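You operate a simulated robot arm through the tools that you are given. There is no shell and no other tool. Be economical: measure what you need, move in short steps, check, and stop when the job is done.

You run a simulated two-armed robot. Do the job below in one go: nothing can be reset, and whatever is moved stays where it is left.

JOB
Switch the dispenser off first, then shut the paste and air levers and put out its lamp.
Fine: push the table in.

The check looks at the end state, three seconds after you hand in, the way a careful person would. Anything else that was tipped, shoved, dropped, spilled or broken makes it a failure.

ROBOT AND FRAMES
Two 7-joint arms with fingered hands on one trunk, on a base that drives. Base frame: it is fixed to the floor where the robot stands at the start and does not move with it; the origin is under the middle of the robot, x ahead of it, y to its left, z up. Lengths are in m, angles in degrees, forces in N, time in s.
The left shoulder is at the start at [0.021, 0.215, 1.348], the right one opposite. With the tool pointing down near the work surface each hand reaches from about 0.1 to 0.64 m from the robot's upright axis, wherever it stands, measured 20 degrees to its own side. Places, roughly: black button on the orange box [0.6, 0.4, 1.3]; blue lever on the machine [0.6, 0.7, 0.9]; sliding table with the blue handle [0.6, 0.3, 0.9]; yellow dial [0.4, 0, 0.9]; yellow lever on the machine [0.6, 0, 1.2]. Payload 3.6 kg a hand.
Tool frame (each hand has its own): the origin (TCP) lies between the finger pads and is the grasp point; the fingertips stand 0.022 m ahead of it; z points along the fingers, y is the line along which they close. The gripper opens to 0.132 m. The gripper's body begins 0.06 m behind the TCP. The gripper is a hand of 4 fingers: y runs from the thumb to the fingers, the wrist lies at [0, 0, -0.203] in the tool frame.
Orientation is that of the tool frame in the base frame, as a unit quaternion [w, x, y, z]. With the fingers straight down and closing along the base's y, the tool's x points along the base's -x, its y along +y and its z along -z.

CONTROLS
- The arms move only by the tool nudge_tool. It takes "left_motion", "right_motion" or both (then of equal length, played together; a hand with none holds still); each is a list of rows, each a list of 2 entries, a list of its own where there are three numbers: the shift along the tool's x, y, z in m, then the turn, a rotation vector about the tool's x, y, z in degrees. In form: [[[tx, ty, tz], [rx, ry, rz]], ...]. A call has 1 to 20 rows; each row shifts and turns the commanded pose from where the row before left it, along the tool's axes as they then stand. Rows are played at 5 a second. More than 0.05 m and 8.6 degrees between two rows, and nothing of the call is played. A pose out of reach is approached as far as the arm can. The call stops where the force on the tool passes 90 N (or 10 N more than at its start, if that is more) or the arm is blocked; 0.2 s more then pass. In this call time passes only in rows, and 0.2 s behind the last. The reply holds the time, the measured pose of the TCP, the force on the tool along the base axes, the opening and the grip force, in the units named above and with some noise, with the torque about the TCP (base axes, N m) and any sound that the robot's microphone picked up, and new pictures: "show" is both (left out), scene, wrist or none (wrist: the cameras of the hands that moved).
- Cameras (640 x 400 px; columns grow to the right, rows downward): "scene" is now at [0.1628, 0.033, 1.257]; the picture's right is [0.36, -0.93, -0.00], its down [-0.41, -0.16, -0.90] and it looks along [0.84, 0.33, -0.44] (base axes); focal length 223 px, centre (320, 200). "left" rides on the left gripper at [-0.053, -0.053, -0.084] in its tool frame; the picture's right is [0.71, -0.71, 0.00], its down [0.53, 0.53, -0.67] and it looks along [0.47, 0.47, 0.74] (tool axes); focal length 247 px, centre (320, 200). "right" rides on the right gripper at [0.053, -0.053, -0.084] in its tool frame; the picture's right is [0.71, 0.71, 0.00], its down [-0.53, 0.53, -0.67] and it looks along [-0.47, 0.47, 0.74] (tool axes); focal length 247 px, centre (320, 200). There is no depth. A picture from a camera that has moved, and an enlarged one, comes with that camera's place and axes in the base frame and with its lens.
- raise_lower(by): slides the trunk up (or, below 0, down) by that many m; the arms and the scene camera ride with it, the base frame stays. It gives what a move gives, with no picture.
- steer(legs): drives the robot by 1 to 6 legs, each [ahead, turn to the left] in m and degrees, along the robot's own axes; the way and the turn of a leg run together, so that a leg with both is an arc; at most 1.5 m and 180 degrees a leg. The arms and the cameras ride along, it lands a little off, and it stops where it bumps. It gives what a move gives, and a new picture of the scene camera.
- set_fingers(finger1, finger2, finger3, thumb_bend, hand): sets how far each is bent, from 0 (flat) to 1 (curled in); at 0.3 the hand is open as for a grip, at 0.7 the pads meet at the TCP. One left out holds its place. A second passes; each finger stops where it meets its share of the squeeze, and holds until it gets a number again. It is the only way to open and close the hand. It gives what a move gives, with no picture; readings hold the bend of each and the force on the fingers (four entries, about 0 where the hand has none), thumb and palm.
- pan_tilt(pan, tilt): turns the head with the scene camera to pan (to the left, within 60 degrees either way) and tilt (down, from -29 to 69), counted from straight ahead of the robot. It gives what a move gives, and a new picture of the scene camera.
- close_up(camera, box): a new picture of the part [left, top, right, bottom] of that camera's present view, enlarged. It takes no simulated time.
- job_done(): hands the job in; it is judged then, once.

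Work in short steps. Places have to be worked out from the pictures, the camera data and where the tool is seen: move nearer, look again, correct. Check each grasp and each placing, and mend what went wrong. You have 120 turns and 260 pictures in all, those below and enlarged ones among them. Open the grippers and draw the arms clear of the work before you hand the job in, unless the task says otherwise; then end with one line.

The tools are called as name(argument=value, ...) on one line, values as JSON. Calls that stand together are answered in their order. nudge_tool: Moves the arms, as the interface text tells. Its arguments: {"type":"object","properties":{"left_motion":{"type":"array","items":{"type":"array"}},"right_motion":{"type":"array","items":{"type":"array"}},"show":{"type":"string","enum":["both","scene","wrist","none"]}},"required":[]} The other tools are called the same way: raise_lower (by) slides the trunk up or down; set_fingers (finger1, finger2, finger3, thumb_bend, hand) moves the fingers one by one; steer (legs) drives the base; pan_tilt (pan, tilt) turns the head that bears the scene camera; close_up (camera, box) takes an enlarged picture of a part of a camera's view; job_done () hands the job in.

At the start:

```text
t: 0.0
left_position: [0.3733, 0.391, 0.9984]
left_ee_rot: [0.0, -0.001, 1.0, 0.0]
left_wrist_force: [-0.2, 0.4, 0.4]
left_ft_torque: [0.0, -0.03, 0.0]
left_opening: 0.1321
left_finger_force: 0.2
left_shape: jaw
left_bend: [0.3, 0.3, 0.3, 0.3]
left_finger forces: [0.0, 0.0, 0.1, 0.0, 0.1, 0.1]
right_position: [0.2886, 0.0362, 0.9978]
right_ee_rot: [0.001, -0.001, 1.0, 0.0]
right_wrist_force: [-0.2, -0.1, 0.2]
right_ft_torque: [0.0, 0.01, 0.02]
right_opening: 0.1319
right_finger_force: 0.0
right_shape: jaw
right_bend: [0.3, 0.3, 0.3, 0.3]
right_finger forces: [0.0, 0.0, 0.0, 0.0, 0.0, 0.1]
trunk travel left (down, up): [-0.625, 0.051]
robot x, y, heading: [0.0001, -0.0008, -0.0]
head pan, tilt: [21.3, 26.3]
```

scene: 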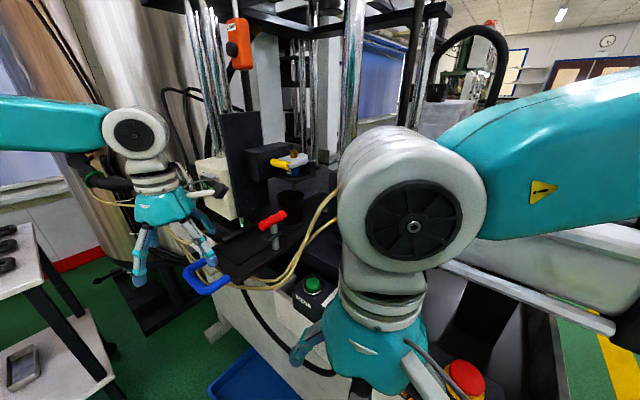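
right: 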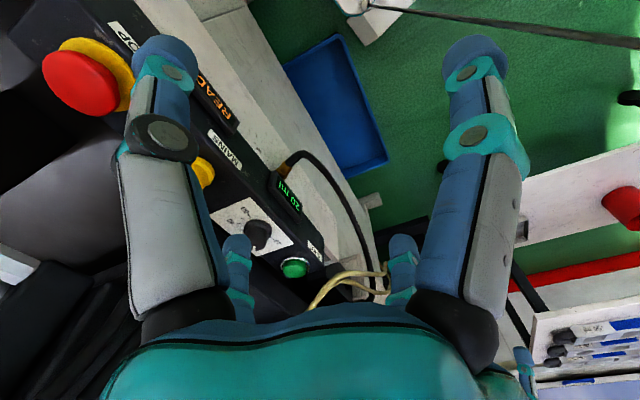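
left: 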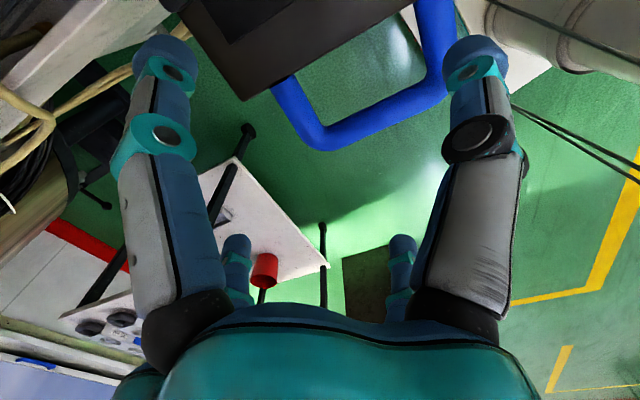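

The first view shows a machine with several controls; I need a clearer look before touching anything. I take enlarged views of the scene and the right wrist.

close_up(camera="scene", box=[150, 80, 350, 205])

close_up(camera="scene", box=[200, 180, 360, 280])

close_up(camera="right", box=[40, 20, 400, 245])

close_up(camera="right", box=[180, 130, 340, 290])

pan_tilt(pan=0, tilt=10)

```text
3.20 times, centred on (250, 142) of scene
camera zoom: at [0.1628, 0.033, 1.257], right [0.36, -0.93, 0.0], down [-0.41, -0.16, -0.9], along [0.84, 0.33, -0.44], focal length 713 px, centre (544, 384)
```

zoom: 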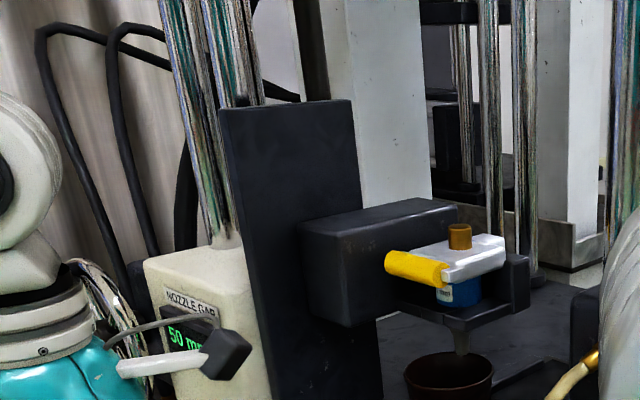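

```text
4.00 times, centred on (280, 230) of scene
camera zoom: at [0.1628, 0.033, 1.257], right [0.36, -0.93, 0.0], down [-0.41, -0.16, -0.9], along [0.84, 0.33, -0.44], focal length 891 px, centre (480, 80)
```

zoom: 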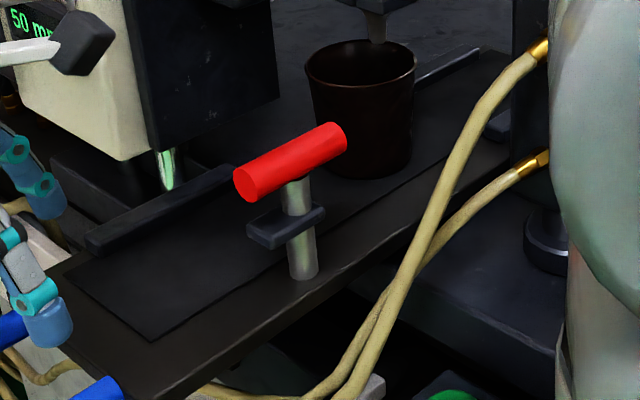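

```text
1.78 times, centred on (220, 132) of right
camera zoom: at [0.2351, -0.0167, 1.0815], right [-0.71, 0.71, 0.0], down [0.53, 0.53, 0.67], along [0.47, 0.47, -0.74], focal length 439 px, centre (498, 320)
```

zoom: 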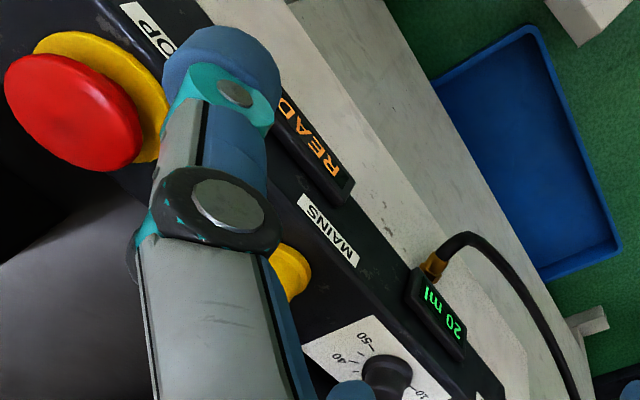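

```text
2.50 times, centred on (260, 210) of right
camera zoom: at [0.2351, -0.0167, 1.0815], right [-0.71, 0.71, 0.0], down [0.53, 0.53, 0.67], along [0.47, 0.47, -0.74], focal length 617 px, centre (470, 175)
```

zoom: 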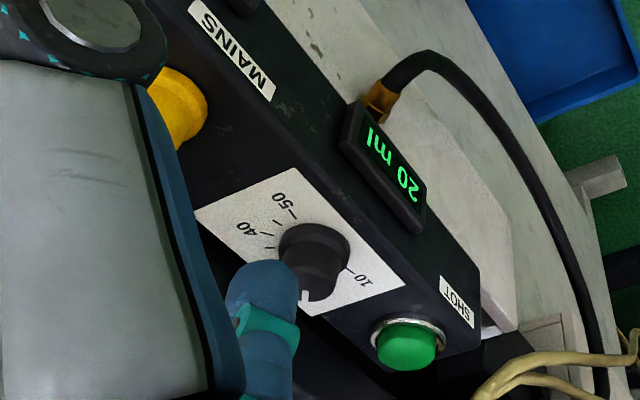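

```text
t: 0.8
left_position: [0.3742, 0.3915, 0.9981]
left_ee_rot: [0.0, 0.0, 1.0, 0.0]
left_wrist_force: [0.8, 0.2, 1.2]
left_ft_torque: [-0.02, -0.01, -0.01]
left_opening: 0.1321
left_finger_force: 0.1
left_shape: jaw
left_bend: [0.3, 0.3, 0.3, 0.3]
left_finger forces: [0.0, 0.0, 0.0, 0.0, 0.0, 0.0]
right_position: [0.2892, 0.0352, 0.9988]
right_ee_rot: [-0.001, 0.0, 1.0, 0.0]
right_wrist_force: [0.0, 0.4, -0.1]
right_ft_torque: [-0.01, 0.03, 0.01]
right_opening: 0.1318
right_finger_force: 0.1
right_shape: jaw
right_bend: [0.3, 0.3, 0.3, 0.3]
right_finger forces: [0.0, 0.0, 0.0, 0.1, 0.1, 0.0]
trunk travel left (down, up): [-0.625, 0.051]
robot x, y, heading: [-0.0013, -0.0012, -0.2]
head pan, tilt: [0.0, 10.0]
camera scene: at [0.1703, -0.0001, 1.2833], right [0.0, -1.0, 0.0], down [-0.17, 0.0, -0.98], along [0.98, 0.0, -0.17], focal length 223 px, centre (320, 200)
```

scene: 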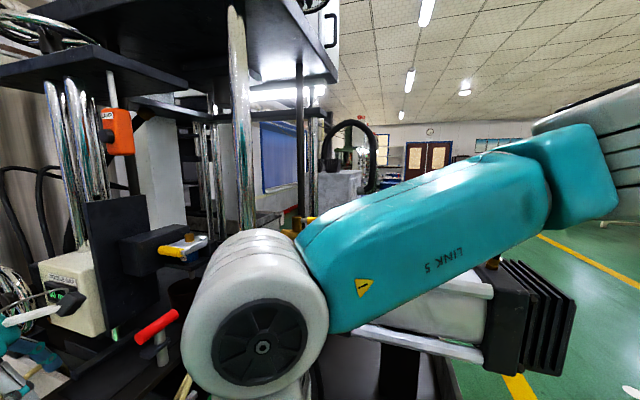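

The right arm hides much of the machine, so I look to the right before I move it aside.

pan_tilt(pan=-50, tilt=35)

pan_tilt(pan=45, tilt=20)

```text
t: 2.0
left_position: [0.3742, 0.392, 0.999]
left_ee_rot: [-0.002, -0.001, 1.0, 0.0]
left_wrist_force: [-0.3, 0.1, 0.3]
left_ft_torque: [-0.02, 0.0, 0.0]
left_opening: 0.1321
left_finger_force: 0.0
left_shape: jaw
left_bend: [0.3, 0.3, 0.3, 0.3]
left_finger forces: [0.0, 0.1, 0.0, 0.1, 0.0, 0.1]
right_position: [0.2867, 0.0365, 0.9992]
right_ee_rot: [0.0, 0.0, 1.0, 0.0]
right_wrist_force: [-0.8, 0.1, 0.2]
right_ft_torque: [-0.02, -0.02, 0.02]
right_opening: 0.1319
right_finger_force: 0.1
right_shape: jaw
right_bend: [0.3, 0.3, 0.3, 0.3]
right_finger forces: [0.1, 0.1, 0.0, 0.0, 0.0, 0.0]
trunk travel left (down, up): [-0.625, 0.051]
robot x, y, heading: [-0.0009, 0.0019, -0.1]
head pan, tilt: [-50.0, 35.0]
camera scene: at [0.134, -0.0676, 1.2433], right [-0.77, -0.64, 0.0], down [-0.37, 0.44, -0.82], along [0.53, -0.63, -0.57], focal length 223 px, centre (320, 200)
```

scene: 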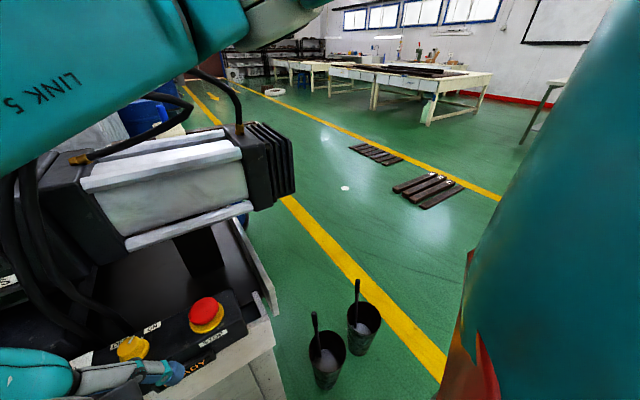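

```text
t: 3.7
left_position: [0.3736, 0.3919, 0.9985]
left_ee_rot: [-0.001, -0.001, 1.0, 0.0]
left_wrist_force: [-0.2, 0.4, 0.7]
left_ft_torque: [0.02, -0.01, 0.01]
left_opening: 0.132
left_finger_force: 0.0
left_shape: jaw
left_bend: [0.3, 0.3, 0.3, 0.3]
left_finger forces: [0.1, 0.0, 0.1, 0.0, 0.0, 0.1]
right_position: [0.289, 0.0366, 1.0]
right_ee_rot: [0.0, -0.001, 1.0, 0.0]
right_wrist_force: [-0.2, 0.1, 0.1]
right_ft_torque: [0.0, 0.0, -0.02]
right_opening: 0.1319
right_finger_force: 0.0
right_shape: jaw
right_bend: [0.3, 0.3, 0.3, 0.3]
right_finger forces: [0.1, 0.0, 0.0, 0.1, 0.0, 0.0]
trunk travel left (down, up): [-0.625, 0.051]
robot x, y, heading: [-0.0002, -0.0013, 0.0]
head pan, tilt: [45.0, 20.0]
camera scene: at [0.1432, 0.0656, 1.2671], right [0.71, -0.71, 0.0], down [-0.24, -0.24, -0.94], along [0.66, 0.66, -0.34], focal length 223 px, centre (320, 200)
```

scene: 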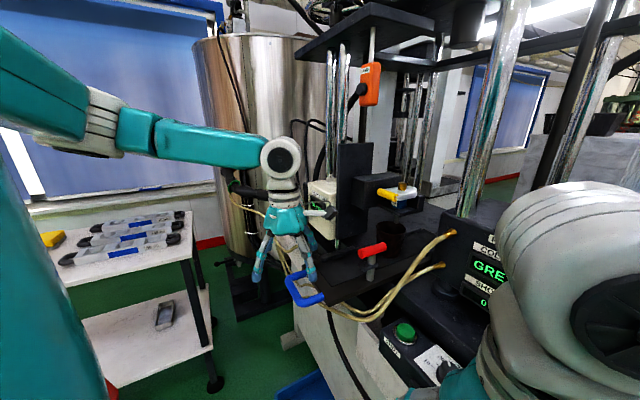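

Right side of the hand's space is free (E-stop and MAINS dial lie beneath). I lift the right hand and draw it back and to the right to free the view.

nudge_tool(right_motion=[[[0, 0, -0.04], [0, 0, 0]], [[0, 0, -0.04], [0, 0, 0]], [[0.04, 0, -0.02], [0, 0, 0]], [[0.03, -0.035, 0], [0, 0, 0]], [[0.02, -0.04, 0], [0, 0, 0]], [[0, -0.045, 0], [0, 0, 0]], [[0, -0.045, 0], [0, 0, 0]], [[0, -0.045, 0], [0, 0, 0]], [[0, -0.045, 0], [0, 0, 0]]], show="both")

pan_tilt(pan=15, tilt=35)

```text
t: 5.7
left_position: [0.373, 0.3916, 0.9985]
left_ee_rot: [0.0, -0.001, 1.0, 0.0]
left_wrist_force: [0.5, 1.0, -0.5]
left_ft_torque: [0.01, 0.0, -0.04]
left_opening: 0.1319
left_finger_force: 0.1
left_shape: jaw
left_bend: [0.3, 0.3, 0.3, 0.3]
left_finger forces: [0.1, 0.0, 0.0, 0.1, 0.0, 0.0]
right_position: [0.201, -0.1084, 1.1005]
right_ee_rot: [0.0, -0.001, 1.0, -0.001]
right_wrist_force: [0.0, -0.3, -0.7]
right_ft_torque: [-0.04, -0.06, 0.02]
right_opening: 0.1322
right_finger_force: 0.0
right_shape: jaw
right_bend: [0.3, 0.3, 0.3, 0.3]
right_finger forces: [0.1, 0.0, 0.1, 0.0, 0.0, 0.0]
right hand out of reach, approached as far as the arm can: row 7, 8, 9
trunk travel left (down, up): [-0.625, 0.051]
robot x, y, heading: [0.0008, 0.001, -0.1]
head pan, tilt: [45.0, 20.0]
camera scene: at [0.1431, 0.0651, 1.2672], right [0.71, -0.71, 0.0], down [-0.24, -0.24, -0.94], along [0.66, 0.66, -0.34], focal length 223 px, centre (320, 200)
camera right: at [0.1493, -0.1607, 1.1826], right [-0.71, 0.71, 0.0], down [0.53, 0.53, 0.67], along [0.47, 0.47, -0.74], focal length 247 px, centre (320, 200)
```

scene: 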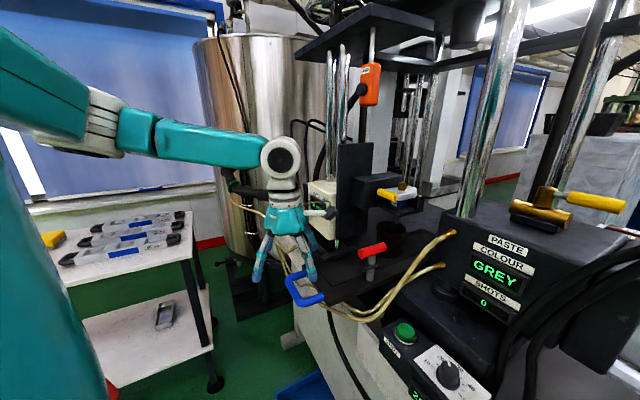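
right: 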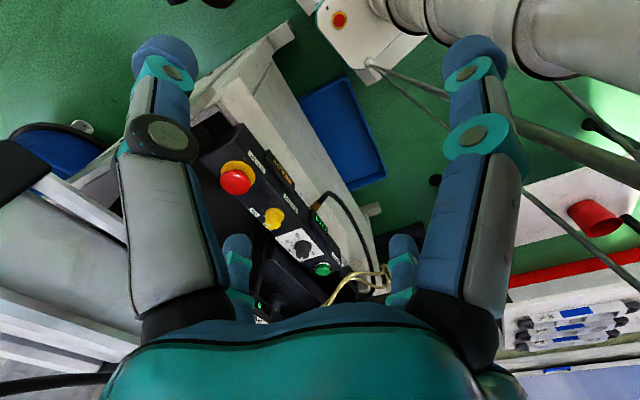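

```text
t: 6.7
left_position: [0.3739, 0.392, 0.9981]
left_ee_rot: [0.0, 0.0, 1.0, 0.0]
left_wrist_force: [0.8, 0.2, 0.0]
left_ft_torque: [0.0, 0.02, -0.01]
left_opening: 0.1322
left_finger_force: 0.0
left_shape: jaw
left_bend: [0.3, 0.3, 0.3, 0.3]
left_finger forces: [0.0, 0.1, 0.0, 0.1, 0.1, 0.1]
right_position: [0.2009, -0.1074, 1.0995]
right_ee_rot: [-0.002, -0.001, 1.0, 0.0]
right_wrist_force: [0.5, -1.3, -0.2]
right_ft_torque: [-0.02, -0.01, -0.01]
right_opening: 0.1318
right_finger_force: 0.1
right_shape: jaw
right_bend: [0.3, 0.3, 0.3, 0.3]
right_finger forces: [0.1, 0.0, 0.0, 0.0, 0.0, 0.0]
trunk travel left (down, up): [-0.625, 0.051]
robot x, y, heading: [-0.002, 0.0005, -0.2]
head pan, tilt: [15.0, 35.0]
camera scene: at [0.1623, 0.0227, 1.2433], right [0.26, -0.97, 0.0], down [-0.55, -0.15, -0.82], along [0.79, 0.21, -0.57], focal length 223 px, centre (320, 200)
```

scene: 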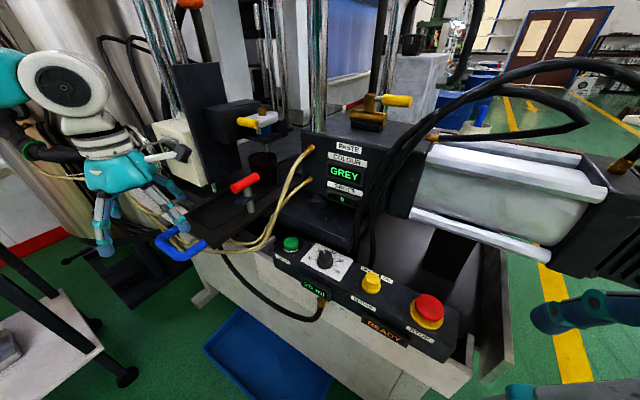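

Now the panel is in full view. I enlarge the parts: paste valve, panel, nozzle head.

close_up(camera="scene", box=[300, 80, 460, 205])

close_up(camera="scene", box=[260, 220, 470, 360])

close_up(camera="scene", box=[140, 90, 310, 270])

pan_tilt(pan=45, tilt=-10)

pan_tilt(pan=55, tilt=30)

```text
3.20 times, centred on (380, 142) of scene
camera zoom: at [0.1623, 0.0227, 1.2433], right [0.26, -0.97, 0.0], down [-0.55, -0.15, -0.82], along [0.79, 0.21, -0.57], focal length 713 px, centre (128, 384)
```

zoom: 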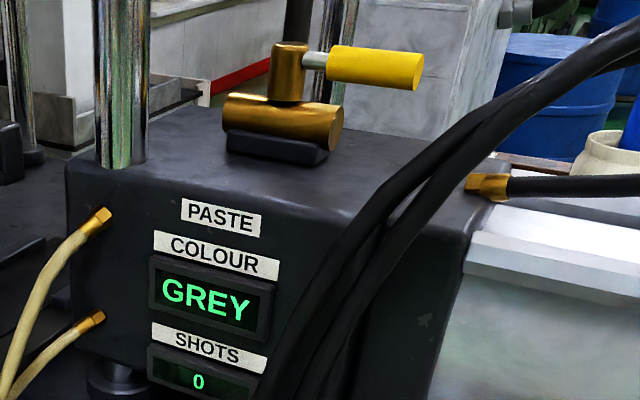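

```text
2.86 times, centred on (365, 290) of scene
camera zoom: at [0.1623, 0.0227, 1.2433], right [0.26, -0.97, 0.0], down [-0.55, -0.15, -0.82], along [0.79, 0.21, -0.57], focal length 637 px, centre (191, -57)
```

zoom: 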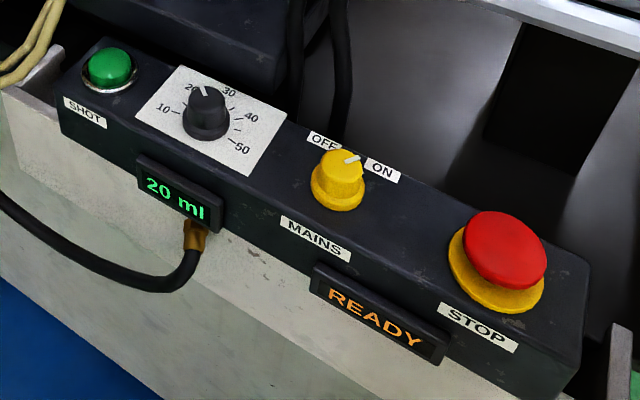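

```text
2.22 times, centred on (225, 180) of scene
camera zoom: at [0.1623, 0.0227, 1.2433], right [0.26, -0.97, 0.0], down [-0.55, -0.15, -0.82], along [0.79, 0.21, -0.57], focal length 495 px, centre (531, 244)
```

zoom: 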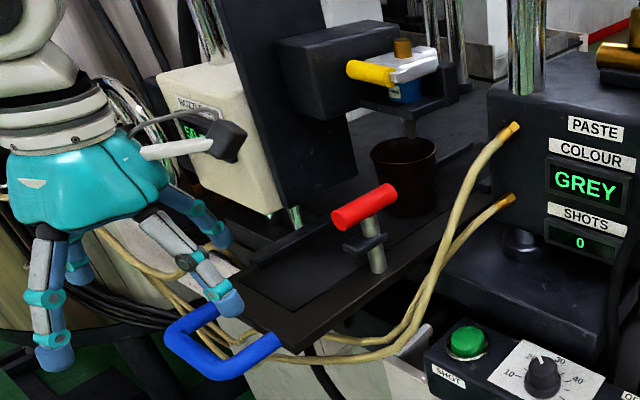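

```text
t: 7.8
left_position: [0.3749, 0.3927, 1.0]
left_ee_rot: [0.001, -0.001, 1.0, 0.0]
left_wrist_force: [0.2, -0.6, -0.4]
left_ft_torque: [0.0, 0.0, 0.0]
left_opening: 0.1317
left_finger_force: 0.0
left_shape: jaw
left_bend: [0.3, 0.3, 0.3, 0.3]
left_finger forces: [0.0, 0.0, 0.0, 0.0, 0.0, 0.1]
right_position: [0.2017, -0.1075, 1.0991]
right_ee_rot: [-0.001, -0.001, 1.0, 0.001]
right_wrist_force: [-0.6, 0.2, -0.3]
right_ft_torque: [0.02, -0.05, 0.05]
right_opening: 0.1314
right_finger_force: 0.1
right_shape: jaw
right_bend: [0.3, 0.3, 0.3, 0.3]
right_finger forces: [0.0, 0.0, 0.0, 0.1, 0.0, 0.1]
trunk travel left (down, up): [-0.625, 0.051]
robot x, y, heading: [-0.0011, 0.0013, 0.2]
head pan, tilt: [45.0, -10.0]
camera scene: at [0.1369, 0.0593, 1.3146], right [0.71, -0.71, 0.0], down [0.12, 0.12, -0.98], along [0.7, 0.7, 0.17], focal length 223 px, centre (320, 200)
```

scene: 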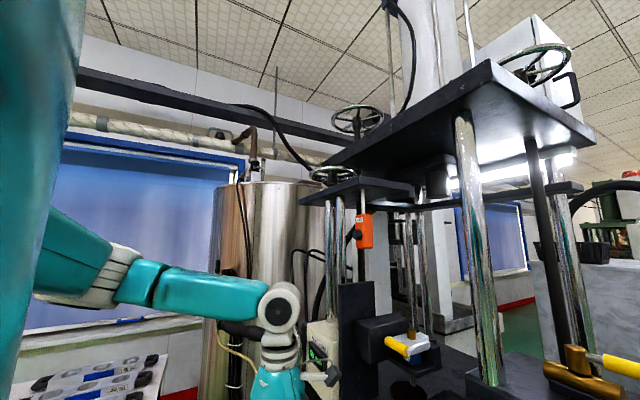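

```text
t: 8.9
left_position: [0.3729, 0.3916, 0.9987]
left_ee_rot: [0.0, 0.0, 1.0, 0.001]
left_wrist_force: [0.2, 0.4, 0.0]
left_ft_torque: [0.0, 0.03, 0.03]
left_opening: 0.1318
left_finger_force: 0.0
left_shape: jaw
left_bend: [0.3, 0.3, 0.3, 0.3]
left_finger forces: [0.1, 0.0, 0.0, 0.0, 0.0, 0.1]
right_position: [0.2027, -0.1069, 1.1007]
right_ee_rot: [-0.001, -0.001, 1.0, 0.0]
right_wrist_force: [0.2, 0.4, 0.3]
right_ft_torque: [0.03, 0.0, 0.01]
right_opening: 0.1316
right_finger_force: 0.1
right_shape: jaw
right_bend: [0.3, 0.3, 0.3, 0.3]
right_finger forces: [0.1, 0.0, 0.1, 0.0, 0.1, 0.0]
trunk travel left (down, up): [-0.625, 0.051]
robot x, y, heading: [0.001, 0.002, -0.3]
head pan, tilt: [55.0, 30.0]
camera scene: at [0.1291, 0.0738, 1.2512], right [0.82, -0.57, 0.0], down [-0.29, -0.41, -0.87], along [0.5, 0.71, -0.5], focal length 223 px, centre (320, 200)
```

scene: 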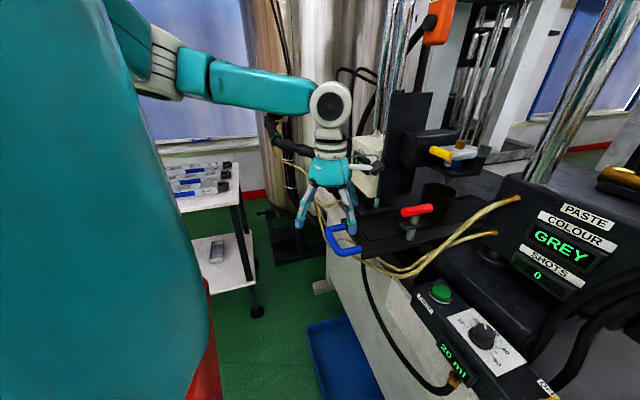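

The yellow MAINS dial points to ON (OFF is to its left, thus counter-clockwise from above). Lamp tube under the top plate is lit. I look at the hand's form and the dial more finely before gripping.

close_up(camera="scene", box=[260, 70, 420, 270])

pan_tilt(pan=0, tilt=55)

close_up(camera="right", box=[200, 130, 360, 290])

```text
2.00 times, centred on (340, 170) of scene
camera zoom: at [0.1291, 0.0738, 1.2512], right [0.82, -0.57, 0.0], down [-0.29, -0.41, -0.87], along [0.5, 0.71, -0.5], focal length 446 px, centre (280, 260)
```

zoom: 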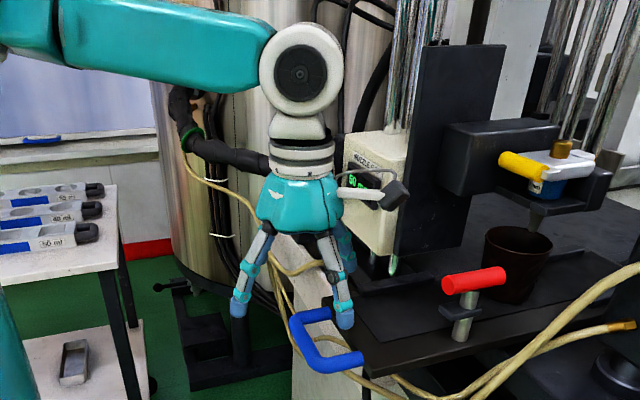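

```text
t: 10.1
left_position: [0.3745, 0.3909, 0.9997]
left_ee_rot: [0.0, -0.002, 1.0, 0.0]
left_wrist_force: [0.5, -0.5, -0.4]
left_ft_torque: [-0.04, -0.02, -0.03]
left_opening: 0.1315
left_finger_force: 0.0
left_shape: jaw
left_bend: [0.3, 0.3, 0.3, 0.3]
left_finger forces: [0.0, 0.1, 0.0, 0.0, 0.1, 0.1]
right_position: [0.2019, -0.1071, 1.0997]
right_ee_rot: [-0.001, -0.001, 1.0, 0.0]
right_wrist_force: [-0.8, 0.7, 0.0]
right_ft_torque: [0.01, 0.0, 0.02]
right_opening: 0.132
right_finger_force: 0.1
right_shape: jaw
right_bend: [0.3, 0.3, 0.3, 0.3]
right_finger forces: [0.1, 0.1, 0.0, 0.0, 0.0, 0.1]
trunk travel left (down, up): [-0.625, 0.051]
robot x, y, heading: [-0.002, -0.0026, 0.2]
head pan, tilt: [0.0, 55.0]
camera scene: at [0.1493, -0.0002, 1.2151], right [0.0, -1.0, 0.0], down [-0.82, 0.0, -0.57], along [0.57, 0.0, -0.82], focal length 223 px, centre (320, 200)
```

scene: 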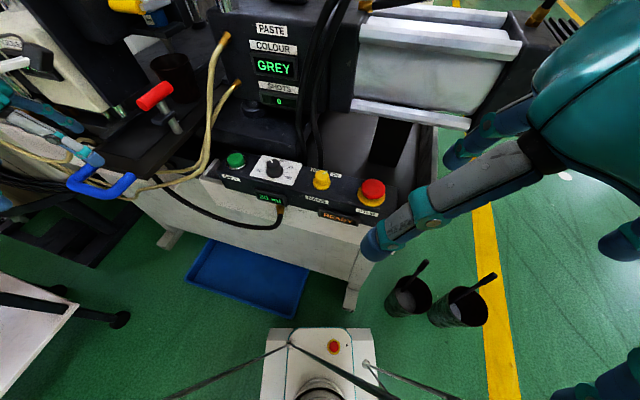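

```text
2.50 times, centred on (280, 210) of right
camera zoom: at [0.1492, -0.16, 1.1826], right [-0.71, 0.71, 0.0], down [0.53, 0.53, 0.67], along [0.47, 0.47, -0.74], focal length 617 px, centre (420, 175)
```

zoom: 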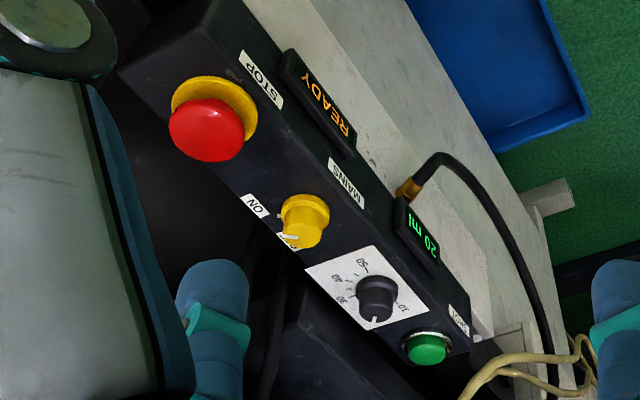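

Triangulating gives the MAINS dial centre near (0.416, -0.003, 0.898), panel yawed about -18°. I check which finger is which by setting them differently on the right hand.

set_fingers(hand="right", finger1=0.7, finger2=0.3, finger3=0.0, thumb_bend=0.55)

close_up(camera="right", box=[0, 0, 640, 400])

```text
t: 11.1
left_position: [0.3735, 0.3914, 0.9997]
left_ee_rot: [0.0, -0.001, 1.0, 0.0]
left_wrist_force: [-0.3, 0.1, 0.5]
left_ft_torque: [-0.01, -0.02, -0.02]
left_opening: 0.1317
left_finger_force: 0.0
left_shape: jaw
left_bend: [0.3, 0.3, 0.3, 0.3]
left_finger forces: [0.0, 0.0, 0.0, 0.1, 0.0, 0.0]
right_position: [0.2022, -0.1074, 1.0988]
right_ee_rot: [0.0, -0.001, 1.0, 0.0]
right_wrist_force: [0.0, -0.9, -0.3]
right_ft_torque: [0.01, 0.01, 0.0]
right_opening: 0.0174
right_finger_force: 0.1
right_shape: fingers
right_bend: [0.7, 0.3, 0.01, 0.55]
right_finger forces: [0.0, 0.1, 0.0, 0.0, 0.0, 0.0]
trunk travel left (down, up): [-0.625, 0.051]
robot x, y, heading: [0.0013, 0.0011, 0.1]
head pan, tilt: [0.0, 55.0]
```

```text
1.00 times, centred on (320, 200) of right (not enlarged: the box is as wide or as high as the picture)
camera zoom: at [0.1492, -0.16, 1.1826], right [-0.71, 0.71, 0.0], down [0.53, 0.53, 0.67], along [0.47, 0.47, -0.74], focal length 247 px, centre (320, 200)
```

zoom: 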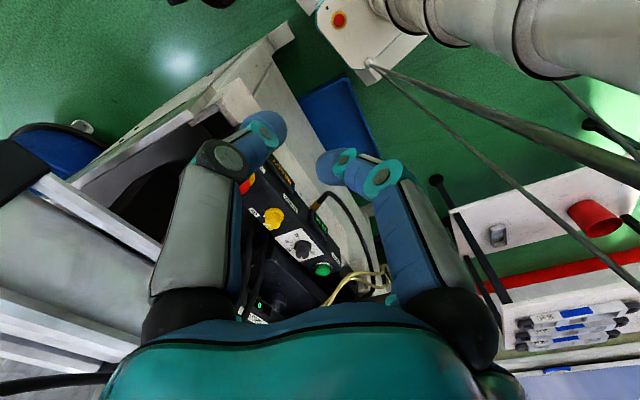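

The wrist view shows a cross of four fingers (thumb at -y), good for a dial. I set all fingers to a half-open ring and move the right hand above the dial, keeping high.

set_fingers(hand="right", finger1=0.5, finger2=0.5, finger3=0.5, thumb_bend=0.5)

nudge_tool(right_motion=[[[-0.03, 0.03, 0], [0, 0, 0]], [[-0.03, 0.03, 0], [0, 0, 0]], [[-0.04, 0.02, 0], [0, 0, 0]], [[-0.04, 0.015, 0], [0, 0, 0]], [[-0.04, 0.01, -0.0], [0, 0, 0]], [[-0.034, 0, 0], [0, 0, 0]], [[0, 0, 0.04], [0, 0, 0]], [[0, 0, 0.03], [0, 0, 0]], [[0, 0, 0], [0, 0, 0]]])

```text
t: 12.1
left_position: [0.3734, 0.3919, 0.9977]
left_ee_rot: [0.001, -0.001, 1.0, 0.0]
left_wrist_force: [0.7, 0.4, 0.3]
left_ft_torque: [-0.01, -0.01, -0.01]
left_opening: 0.1321
left_finger_force: 0.0
left_shape: jaw
left_bend: [0.3, 0.3, 0.3, 0.3]
left_finger forces: [0.0, 0.0, 0.0, 0.1, 0.0, 0.1]
right_position: [0.2016, -0.1075, 1.0997]
right_ee_rot: [-0.002, -0.001, 1.0, -0.001]
right_wrist_force: [0.7, 0.3, 0.4]
right_ft_torque: [0.02, -0.03, 0.04]
right_opening: 0.0402
right_finger_force: 0.0
right_shape: fingers
right_bend: [0.5, 0.5, 0.5, 0.5]
right_finger forces: [0.0, 0.0, 0.0, 0.0, 0.1, 0.0]
trunk travel left (down, up): [-0.625, 0.051]
robot x, y, heading: [0.0032, 0.0027, -0.3]
head pan, tilt: [0.0, 55.0]
```

```text
t: 14.1
left_position: [0.3739, 0.392, 0.9982]
left_ee_rot: [0.0, -0.002, 1.0, 0.0]
left_wrist_force: [-0.6, 0.7, 0.6]
left_ft_torque: [-0.01, 0.02, -0.02]
left_opening: 0.1318
left_finger_force: 0.2
left_shape: jaw
left_bend: [0.3, 0.3, 0.3, 0.3]
left_finger forces: [0.0, 0.1, 0.0, 0.1, 0.0, 0.1]
right_position: [0.3373, -0.0132, 1.0264]
right_ee_rot: [-0.001, -0.001, 1.0, 0.0]
right_wrist_force: [0.1, 0.1, 0.1]
right_ft_torque: [0.01, 0.0, 0.0]
right_opening: 0.0402
right_finger_force: 0.1
right_shape: fingers
right_bend: [0.5, 0.5, 0.5, 0.5]
right_finger forces: [0.0, 0.0, 0.0, 0.0, 0.1, 0.0]
right hand out of reach, approached as far as the arm can: row 5, 6
trunk travel left (down, up): [-0.625, 0.051]
robot x, y, heading: [0.0012, 0.0019, 0.1]
head pan, tilt: [0.0, 55.0]
camera scene: at [0.1494, -0.0003, 1.215], right [0.0, -1.0, 0.0], down [-0.82, 0.0, -0.57], along [0.57, 0.0, -0.82], focal length 223 px, centre (320, 200)
camera right: at [0.2841, -0.0668, 1.109], right [-0.71, 0.71, 0.0], down [0.53, 0.53, 0.67], along [0.47, 0.47, -0.74], focal length 247 px, centre (320, 200)
```

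scene: 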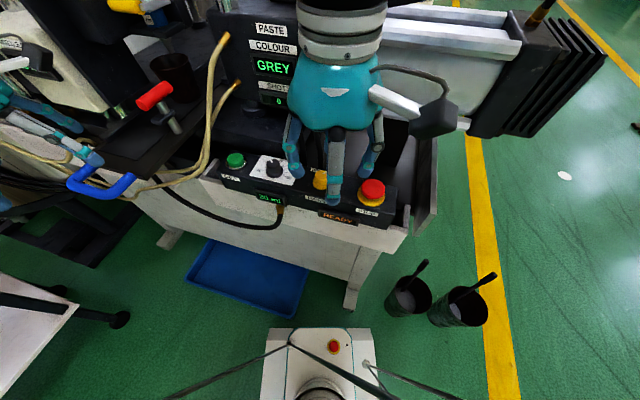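
right: 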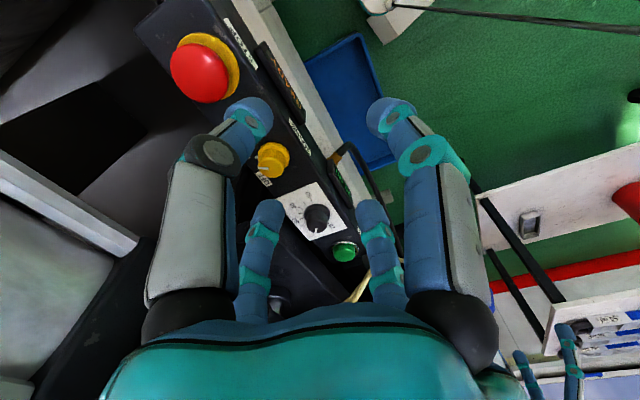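

Cross layout is confirmed; the hand stopped 0.08 m short of the dial. I go on forward at this lower height.

nudge_tool(right_motion=[[[-0.03, 0.005, 0], [0, 0, 0]], [[-0.03, 0.005, 0], [0, 0, 0]], [[-0.019, 0, 0], [0, 0, 0]], [[0, 0, 0], [0, 0, 0]]])

```text
t: 15.1
left_position: [0.3739, 0.3915, 0.9994]
left_ee_rot: [0.0, -0.001, 1.0, -0.001]
left_wrist_force: [0.2, -0.4, -1.1]
left_ft_torque: [-0.01, -0.02, -0.04]
left_opening: 0.1318
left_finger_force: 0.2
left_shape: jaw
left_bend: [0.3, 0.3, 0.3, 0.3]
left_finger forces: [0.0, 0.0, 0.0, 0.0, 0.0, 0.0]
right_position: [0.3466, -0.013, 1.0265]
right_ee_rot: [0.0, -0.001, 1.0, 0.0]
right_wrist_force: [0.9, -0.8, -0.2]
right_ft_torque: [-0.04, 0.0, -0.02]
right_opening: 0.0401
right_finger_force: 0.1
right_shape: fingers
right_bend: [0.5, 0.5, 0.5, 0.5]
right_finger forces: [0.0, 0.1, 0.0, 0.0, 0.1, 0.0]
right hand out of reach, approached as far as the arm can: row 1, 2, 3
trunk travel left (down, up): [-0.625, 0.051]
robot x, y, heading: [0.0018, -0.0034, -0.1]
head pan, tilt: [0.0, 55.0]
camera scene: at [0.1494, -0.0004, 1.215], right [0.0, -1.0, 0.0], down [-0.82, 0.0, -0.57], along [0.57, 0.0, -0.82], focal length 223 px, centre (320, 200)
camera right: at [0.2938, -0.0658, 1.1099], right [-0.71, 0.71, 0.0], down [0.53, 0.53, 0.67], along [0.47, 0.47, -0.74], focal length 247 px, centre (320, 200)
```

scene: 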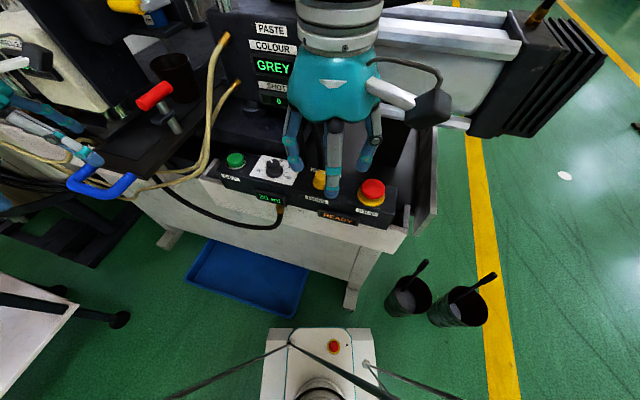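
right: 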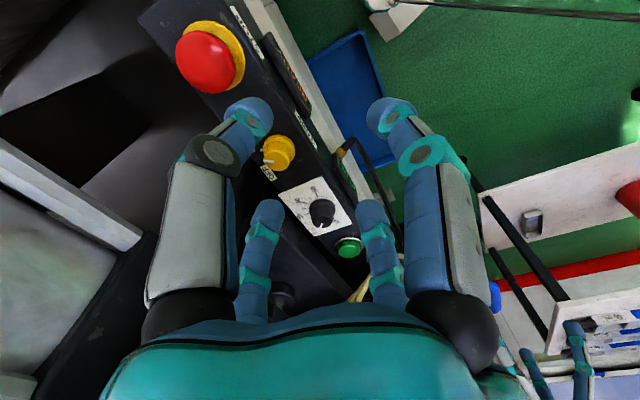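

Still short by 0.07 m. I test whether going lower gives more reach, watching that the tips stay above the buttons.

nudge_tool(right_motion=[[[0, 0.005, 0.03], [0, 0, 0]], [[-0.02, 0.005, 0.02], [0, 0, 0]], [[-0.025, 0, 0], [0, 0, 0]], [[-0.025, 0, 0], [0, 0, 0]], [[0, 0, 0], [0, 0, 0]]])

```text
t: 16.3
left_position: [0.3738, 0.3917, 0.9993]
left_ee_rot: [-0.001, -0.001, 1.0, 0.001]
left_wrist_force: [-0.6, -0.1, -0.5]
left_ft_torque: [-0.02, -0.02, 0.01]
left_opening: 0.1318
left_finger_force: 0.1
left_shape: jaw
left_bend: [0.3, 0.3, 0.3, 0.3]
left_finger forces: [0.0, 0.0, 0.1, 0.0, 0.1, 0.0]
right_position: [0.3457, -0.0073, 0.9961]
right_ee_rot: [0.001, 0.0, 1.0, 0.0]
right_wrist_force: [0.7, 0.5, 0.2]
right_ft_torque: [0.01, -0.02, -0.01]
right_opening: 0.0405
right_finger_force: 0.0
right_shape: fingers
right_bend: [0.5, 0.5, 0.5, 0.5]
right_finger forces: [0.0, 0.0, 0.0, 0.0, 0.1, 0.0]
right hand out of reach, approached as far as the arm can: row 2, 3, 4
trunk travel left (down, up): [-0.625, 0.051]
robot x, y, heading: [-0.0019, 0.0026, -0.0]
head pan, tilt: [0.0, 55.0]
camera scene: at [0.1494, -0.0002, 1.215], right [0.0, -1.0, 0.0], down [-0.82, 0.0, -0.57], along [0.57, 0.0, -0.82], focal length 223 px, centre (320, 200)
camera right: at [0.2934, -0.0596, 1.0794], right [-0.71, 0.71, 0.0], down [0.53, 0.53, 0.67], along [0.47, 0.47, -0.74], focal length 247 px, centre (320, 200)
```

scene: 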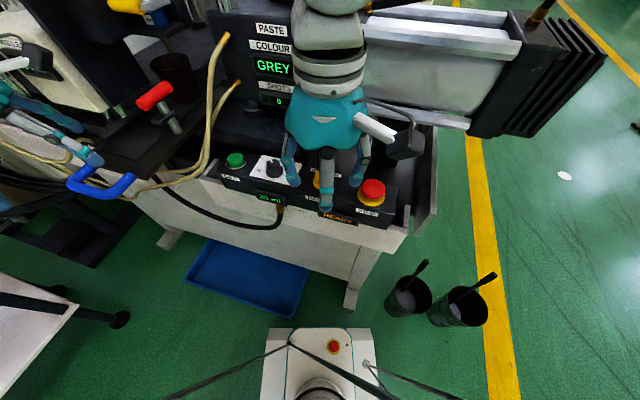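
right: 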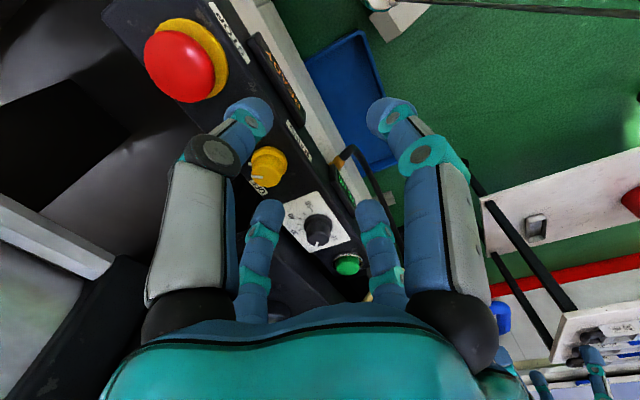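

Reach stops at x≈0.346 even lower; maybe a wrist joint limit that depends on hand yaw. I yaw counter-clockwise 24° and try forward again (hand is still clear of the panel).

nudge_tool(right_motion=[[[0, 0, 0], [0, 0, -8]], [[0, 0, 0], [0, 0, -8]], [[0, 0, 0], [0, 0, -8]], [[-0.02, -0.009, 0], [0, 0, 0]], [[-0.02, -0.009, 0], [0, 0, 0]], [[0, 0, 0], [0, 0, 0]]], show="scene")

```text
t: 17.7
left_position: [0.375, 0.3916, 0.9996]
left_ee_rot: [0.0, -0.001, 1.0, 0.0]
left_wrist_force: [0.1, 0.0, -0.1]
left_ft_torque: [-0.02, 0.06, -0.02]
left_opening: 0.132
left_finger_force: 0.1
left_shape: jaw
left_bend: [0.3, 0.3, 0.3, 0.3]
left_finger forces: [0.0, 0.0, 0.1, 0.0, 0.0, 0.0]
right_position: [0.3526, -0.0424, 0.9929]
right_ee_rot: [0.027, -0.052, 0.998, 0.002]
right_wrist_force: [-0.1, 0.0, 0.2]
right_ft_torque: [0.0, -0.02, 0.02]
right_opening: 0.0405
right_finger_force: 0.1
right_shape: fingers
right_bend: [0.5, 0.5, 0.5, 0.5]
right_finger forces: [0.0, 0.0, 0.1, 0.0, 0.1, 0.1]
right hand out of reach, approached as far as the arm can: row 1, 2, 3, 4, 5
trunk travel left (down, up): [-0.625, 0.051]
robot x, y, heading: [0.0007, -0.0006, 0.1]
head pan, tilt: [0.0, 55.0]
camera scene: at [0.1493, -0.0002, 1.215], right [0.0, -1.0, 0.0], down [-0.82, 0.0, -0.57], along [0.57, 0.0, -0.82], focal length 223 px, centre (320, 200)
```

scene: 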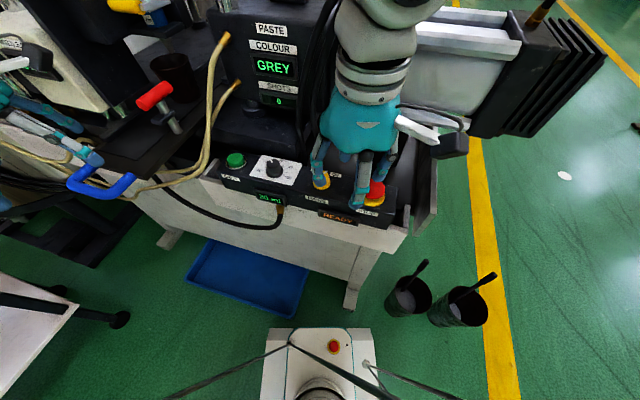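

Yaw counter-clockwise is at its limit; clockwise is the free way. I lift, level, and yaw clockwise ~39° (fingers repeat every 90°, so I can turn from there).

nudge_tool(right_motion=[[[0.0, 0.0, -0.03], [0, 3.1, 0]], [[0, 0, 0], [0, 0, 8]], [[0, 0, 0], [0, 0, 8]], [[0, 0, 0], [0, 0, 8]], [[0, 0, 0], [0, 0, 8]], [[0, 0, 0], [0, 0, 7]], [[-0.02, 0.0, 0], [0, 0, 0]], [[-0.02, 0.0, 0], [0, 0, 0]], [[0, 0, 0], [0, 0, 0]]], show="scene")

```text
t: 19.7
left_position: [0.3723, 0.3925, 0.9995]
left_ee_rot: [0.0, -0.002, 1.0, 0.0]
left_wrist_force: [0.3, 0.9, 0.5]
left_ft_torque: [0.01, 0.0, 0.03]
left_opening: 0.1322
left_finger_force: 0.1
left_shape: jaw
left_bend: [0.3, 0.3, 0.3, 0.3]
left_finger forces: [0.1, 0.0, 0.0, 0.0, 0.1, 0.1]
right_position: [0.389, -0.0639, 0.997]
right_ee_rot: [0.026, 0.284, 0.958, 0.01]
right_wrist_force: [-0.4, 0.7, 0.1]
right_ft_torque: [-0.03, 0.0, 0.0]
right_opening: 0.0404
right_finger_force: 0.0
right_shape: fingers
right_bend: [0.5, 0.5, 0.5, 0.5]
right_finger forces: [0.0, 0.1, 0.1, 0.1, 0.0, 0.1]
right hand out of reach, approached as far as the arm can: row 1
trunk travel left (down, up): [-0.625, 0.051]
robot x, y, heading: [0.0008, 0.0003, -0.0]
head pan, tilt: [0.0, 55.0]
camera scene: at [0.1493, 0.0, 1.215], right [0.0, -1.0, 0.0], down [-0.82, 0.0, -0.57], along [0.57, 0.0, -0.82], focal length 223 px, centre (320, 200)
```

scene: 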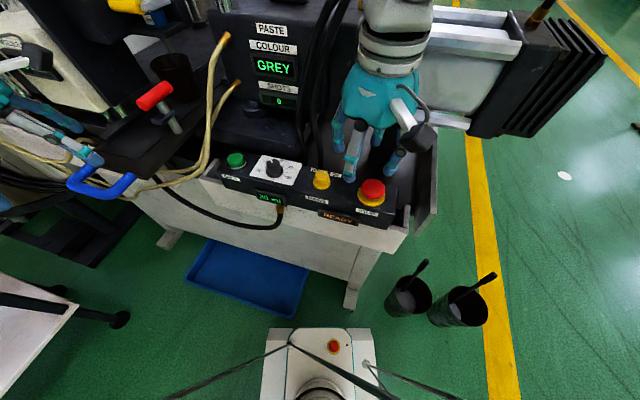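

Reach is fine now. I yaw on clockwise to about -93°, levelling, and shift over the dial.

nudge_tool(right_motion=[[[0.0, 0.0, 0], [1.95, 2.5, 0]], [[0, 0, 0], [0, 0, 8]], [[0, 0, 0], [0, 0, 8]], [[0, 0, 0], [0, 0, 8]], [[0, 0, 0], [0, 0, 8]], [[0, 0, 0], [0, 0, 8]], [[0, 0, 0], [0, 0, 8]], [[0, 0, 0], [0, 0, 8]], [[0, 0, 0], [0, 0, 4]], [[0.03, 0.012, 0], [0, 0, 0]], [[0.031, 0.012, 0], [0, 0, 0]], [[0, 0, 0], [0, 0, 0]]])

```text
t: 22.3
left_position: [0.374, 0.3911, 0.9991]
left_ee_rot: [-0.001, -0.001, 1.0, 0.0]
left_wrist_force: [0.2, -0.6, -0.7]
left_ft_torque: [0.01, 0.0, 0.01]
left_opening: 0.1319
left_finger_force: 0.0
left_shape: jaw
left_bend: [0.3, 0.3, 0.3, 0.3]
left_finger forces: [0.0, 0.0, 0.0, 0.1, 0.0, 0.0]
right_position: [0.4143, -0.004, 0.9968]
right_ee_rot: [0.0, 0.725, 0.688, 0.001]
right_wrist_force: [0.4, -0.3, 0.2]
right_ft_torque: [0.04, 0.03, 0.02]
right_opening: 0.0404
right_finger_force: 0.1
right_shape: fingers
right_bend: [0.5, 0.5, 0.5, 0.5]
right_finger forces: [0.1, 0.0, 0.1, 0.1, 0.0, 0.0]
trunk travel left (down, up): [-0.625, 0.051]
robot x, y, heading: [0.0012, -0.0013, 0.1]
head pan, tilt: [0.0, 55.0]
camera scene: at [0.1493, -0.0007, 1.215], right [0.0, -1.0, 0.0], down [-0.82, 0.0, -0.57], along [0.57, 0.0, -0.82], focal length 223 px, centre (320, 200)
camera right: at [0.364, 0.053, 1.0794], right [0.74, 0.67, 0.0], down [0.5, -0.55, 0.67], along [0.45, -0.5, -0.74], focal length 247 px, centre (320, 200)
```

scene: 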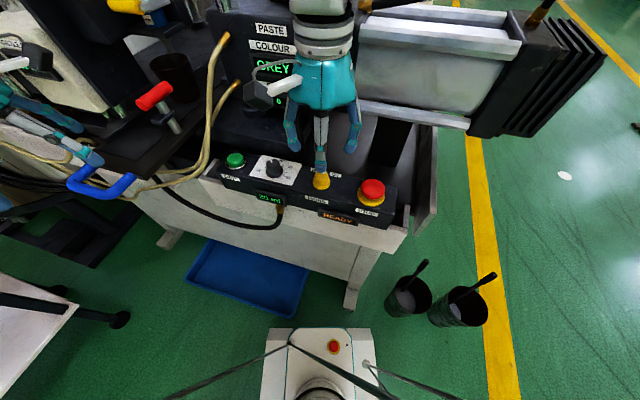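
right: 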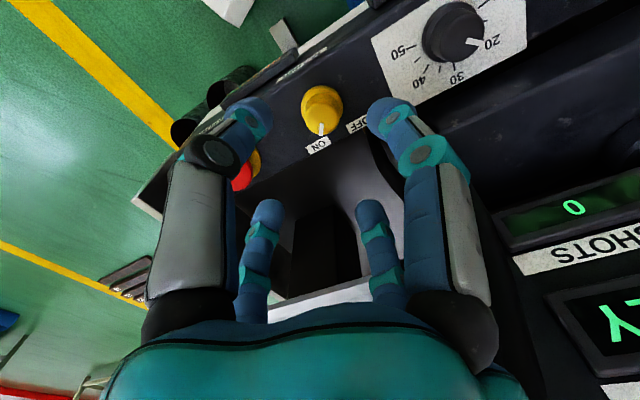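

The wrist camera shows the dial right under the TCP, its pointer at ON; I judge the knob from z 0.870 to 0.901. I open the ring a bit and descend to TCP z≈0.898.

set_fingers(hand="right", finger1=0.44, finger2=0.44, finger3=0.44, thumb_bend=0.44)

nudge_tool(right_motion=[[[0, 0.002, 0.03], [0, 0, 0]], [[0, 0, 0.03], [0, 0, 0]], [[0, 0, 0.02], [0, 0, 0]], [[0, 0, 0.01], [0, 0, 0]], [[0, 0, 0.007], [0, 0, 0]], [[0, 0, 0], [0, 0, 0]]])

```text
t: 23.3
left_position: [0.3747, 0.3925, 0.9996]
left_ee_rot: [-0.001, -0.001, 1.0, 0.001]
left_wrist_force: [-0.1, -0.3, -1.1]
left_ft_torque: [0.0, 0.01, 0.0]
left_opening: 0.1319
left_finger_force: 0.0
left_shape: jaw
left_bend: [0.3, 0.3, 0.3, 0.3]
left_finger forces: [0.1, 0.1, 0.0, 0.0, 0.1, 0.0]
right_position: [0.4141, -0.0028, 0.9964]
right_ee_rot: [0.0, 0.726, 0.688, 0.0]
right_wrist_force: [0.4, 0.4, 0.3]
right_ft_torque: [0.01, 0.01, -0.02]
right_opening: 0.0547
right_finger_force: 0.1
right_shape: fingers
right_bend: [0.44, 0.44, 0.44, 0.44]
right_finger forces: [0.1, 0.0, 0.0, 0.0, 0.0, 0.0]
trunk travel left (down, up): [-0.625, 0.051]
robot x, y, heading: [-0.002, 0.0016, 0.1]
head pan, tilt: [0.0, 55.0]
```

```text
t: 24.7
left_position: [0.3683, 0.3926, 1.0009]
left_ee_rot: [0.003, -0.002, 1.0, 0.0]
left_wrist_force: [0.4, 0.0, 0.7]
left_ft_torque: [-0.02, -0.01, 0.0]
left_opening: 0.1318
left_finger_force: 0.1
left_shape: jaw
left_bend: [0.3, 0.3, 0.3, 0.3]
left_finger forces: [0.1, 0.0, 0.0, 0.0, 0.0, 0.0]
right_position: [0.4179, 0.0042, 0.91]
right_ee_rot: [0.002, 0.725, 0.689, 0.014]
right_wrist_force: [-4.0, 10.5, 85.2]
right_ft_torque: [-2.56, 0.44, -0.5]
right_opening: 0.0492
right_finger_force: 43.0
right_shape: fingers
right_bend: [0.42, 0.44, 0.35, 0.44]
right_finger forces: [24.3, 0.0, 61.5, 0.1, 0.0, 0.1]
trunk travel left (down, up): [-0.625, 0.051]
robot x, y, heading: [-0.0017, 0.0012, -0.0]
head pan, tilt: [0.0, 55.0]
camera scene: at [0.1426, 0.001, 1.2165], right [0.0, -1.0, 0.0], down [-0.82, 0.0, -0.58], along [0.58, 0.0, -0.82], focal length 223 px, centre (320, 200)
camera right: at [0.3655, 0.06, 0.9931], right [0.74, 0.67, 0.02], down [0.49, -0.56, 0.67], along [0.46, -0.48, -0.74], focal length 247 px, centre (320, 200)
```

scene: 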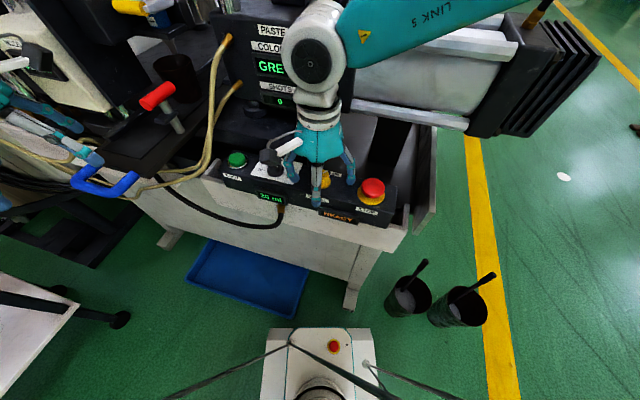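
right: 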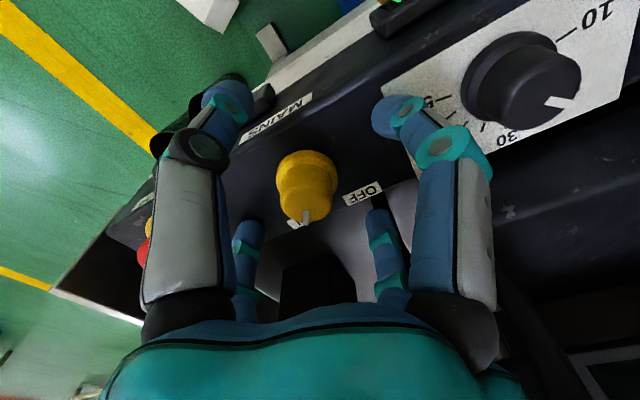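

Two fingertips met the panel at TCP z 0.910, so half-bent tips reach further than thought; the knob is between the fingers with its top near z 0.915. I back off ~1 cm and read.

nudge_tool(right_motion=[[[0, 0, -0.007], [0, 0, 0]], [[0, 0, 0], [0, 0, 0]]], show="wrist")

```text
t: 25.3
left_position: [0.3707, 0.3933, 0.9994]
left_ee_rot: [0.002, -0.002, 1.0, -0.001]
left_wrist_force: [1.0, 0.3, 0.0]
left_ft_torque: [0.04, -0.01, 0.0]
left_opening: 0.1321
left_finger_force: 0.1
left_shape: jaw
left_bend: [0.3, 0.3, 0.3, 0.3]
left_finger forces: [0.0, 0.0, 0.0, 0.1, 0.1, 0.0]
right_position: [0.4172, -0.0, 0.9122]
right_ee_rot: [0.001, 0.725, 0.688, 0.007]
right_wrist_force: [-1.3, 2.7, 61.8]
right_ft_torque: [-0.7, 0.19, 0.13]
right_opening: 0.0521
right_finger_force: 31.2
right_shape: fingers
right_bend: [0.42, 0.44, 0.39, 0.44]
right_finger forces: [26.7, 0.1, 35.0, 0.0, 0.0, 0.0]
trunk travel left (down, up): [-0.625, 0.051]
robot x, y, heading: [0.0023, -0.0014, 0.2]
head pan, tilt: [0.0, 55.0]
camera right: at [0.3659, 0.0559, 0.994], right [0.74, 0.67, 0.02], down [0.49, -0.56, 0.67], along [0.46, -0.49, -0.74], focal length 247 px, centre (320, 200)
```

right: 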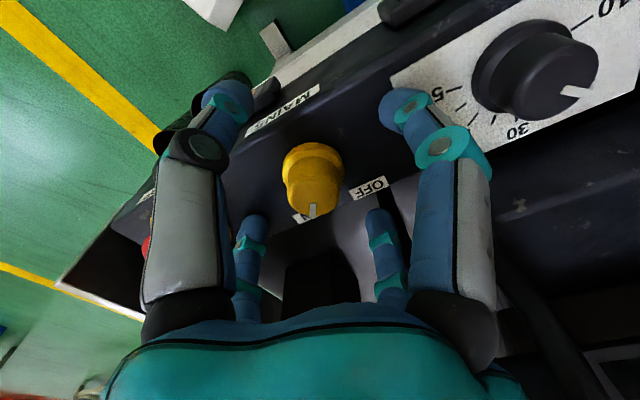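

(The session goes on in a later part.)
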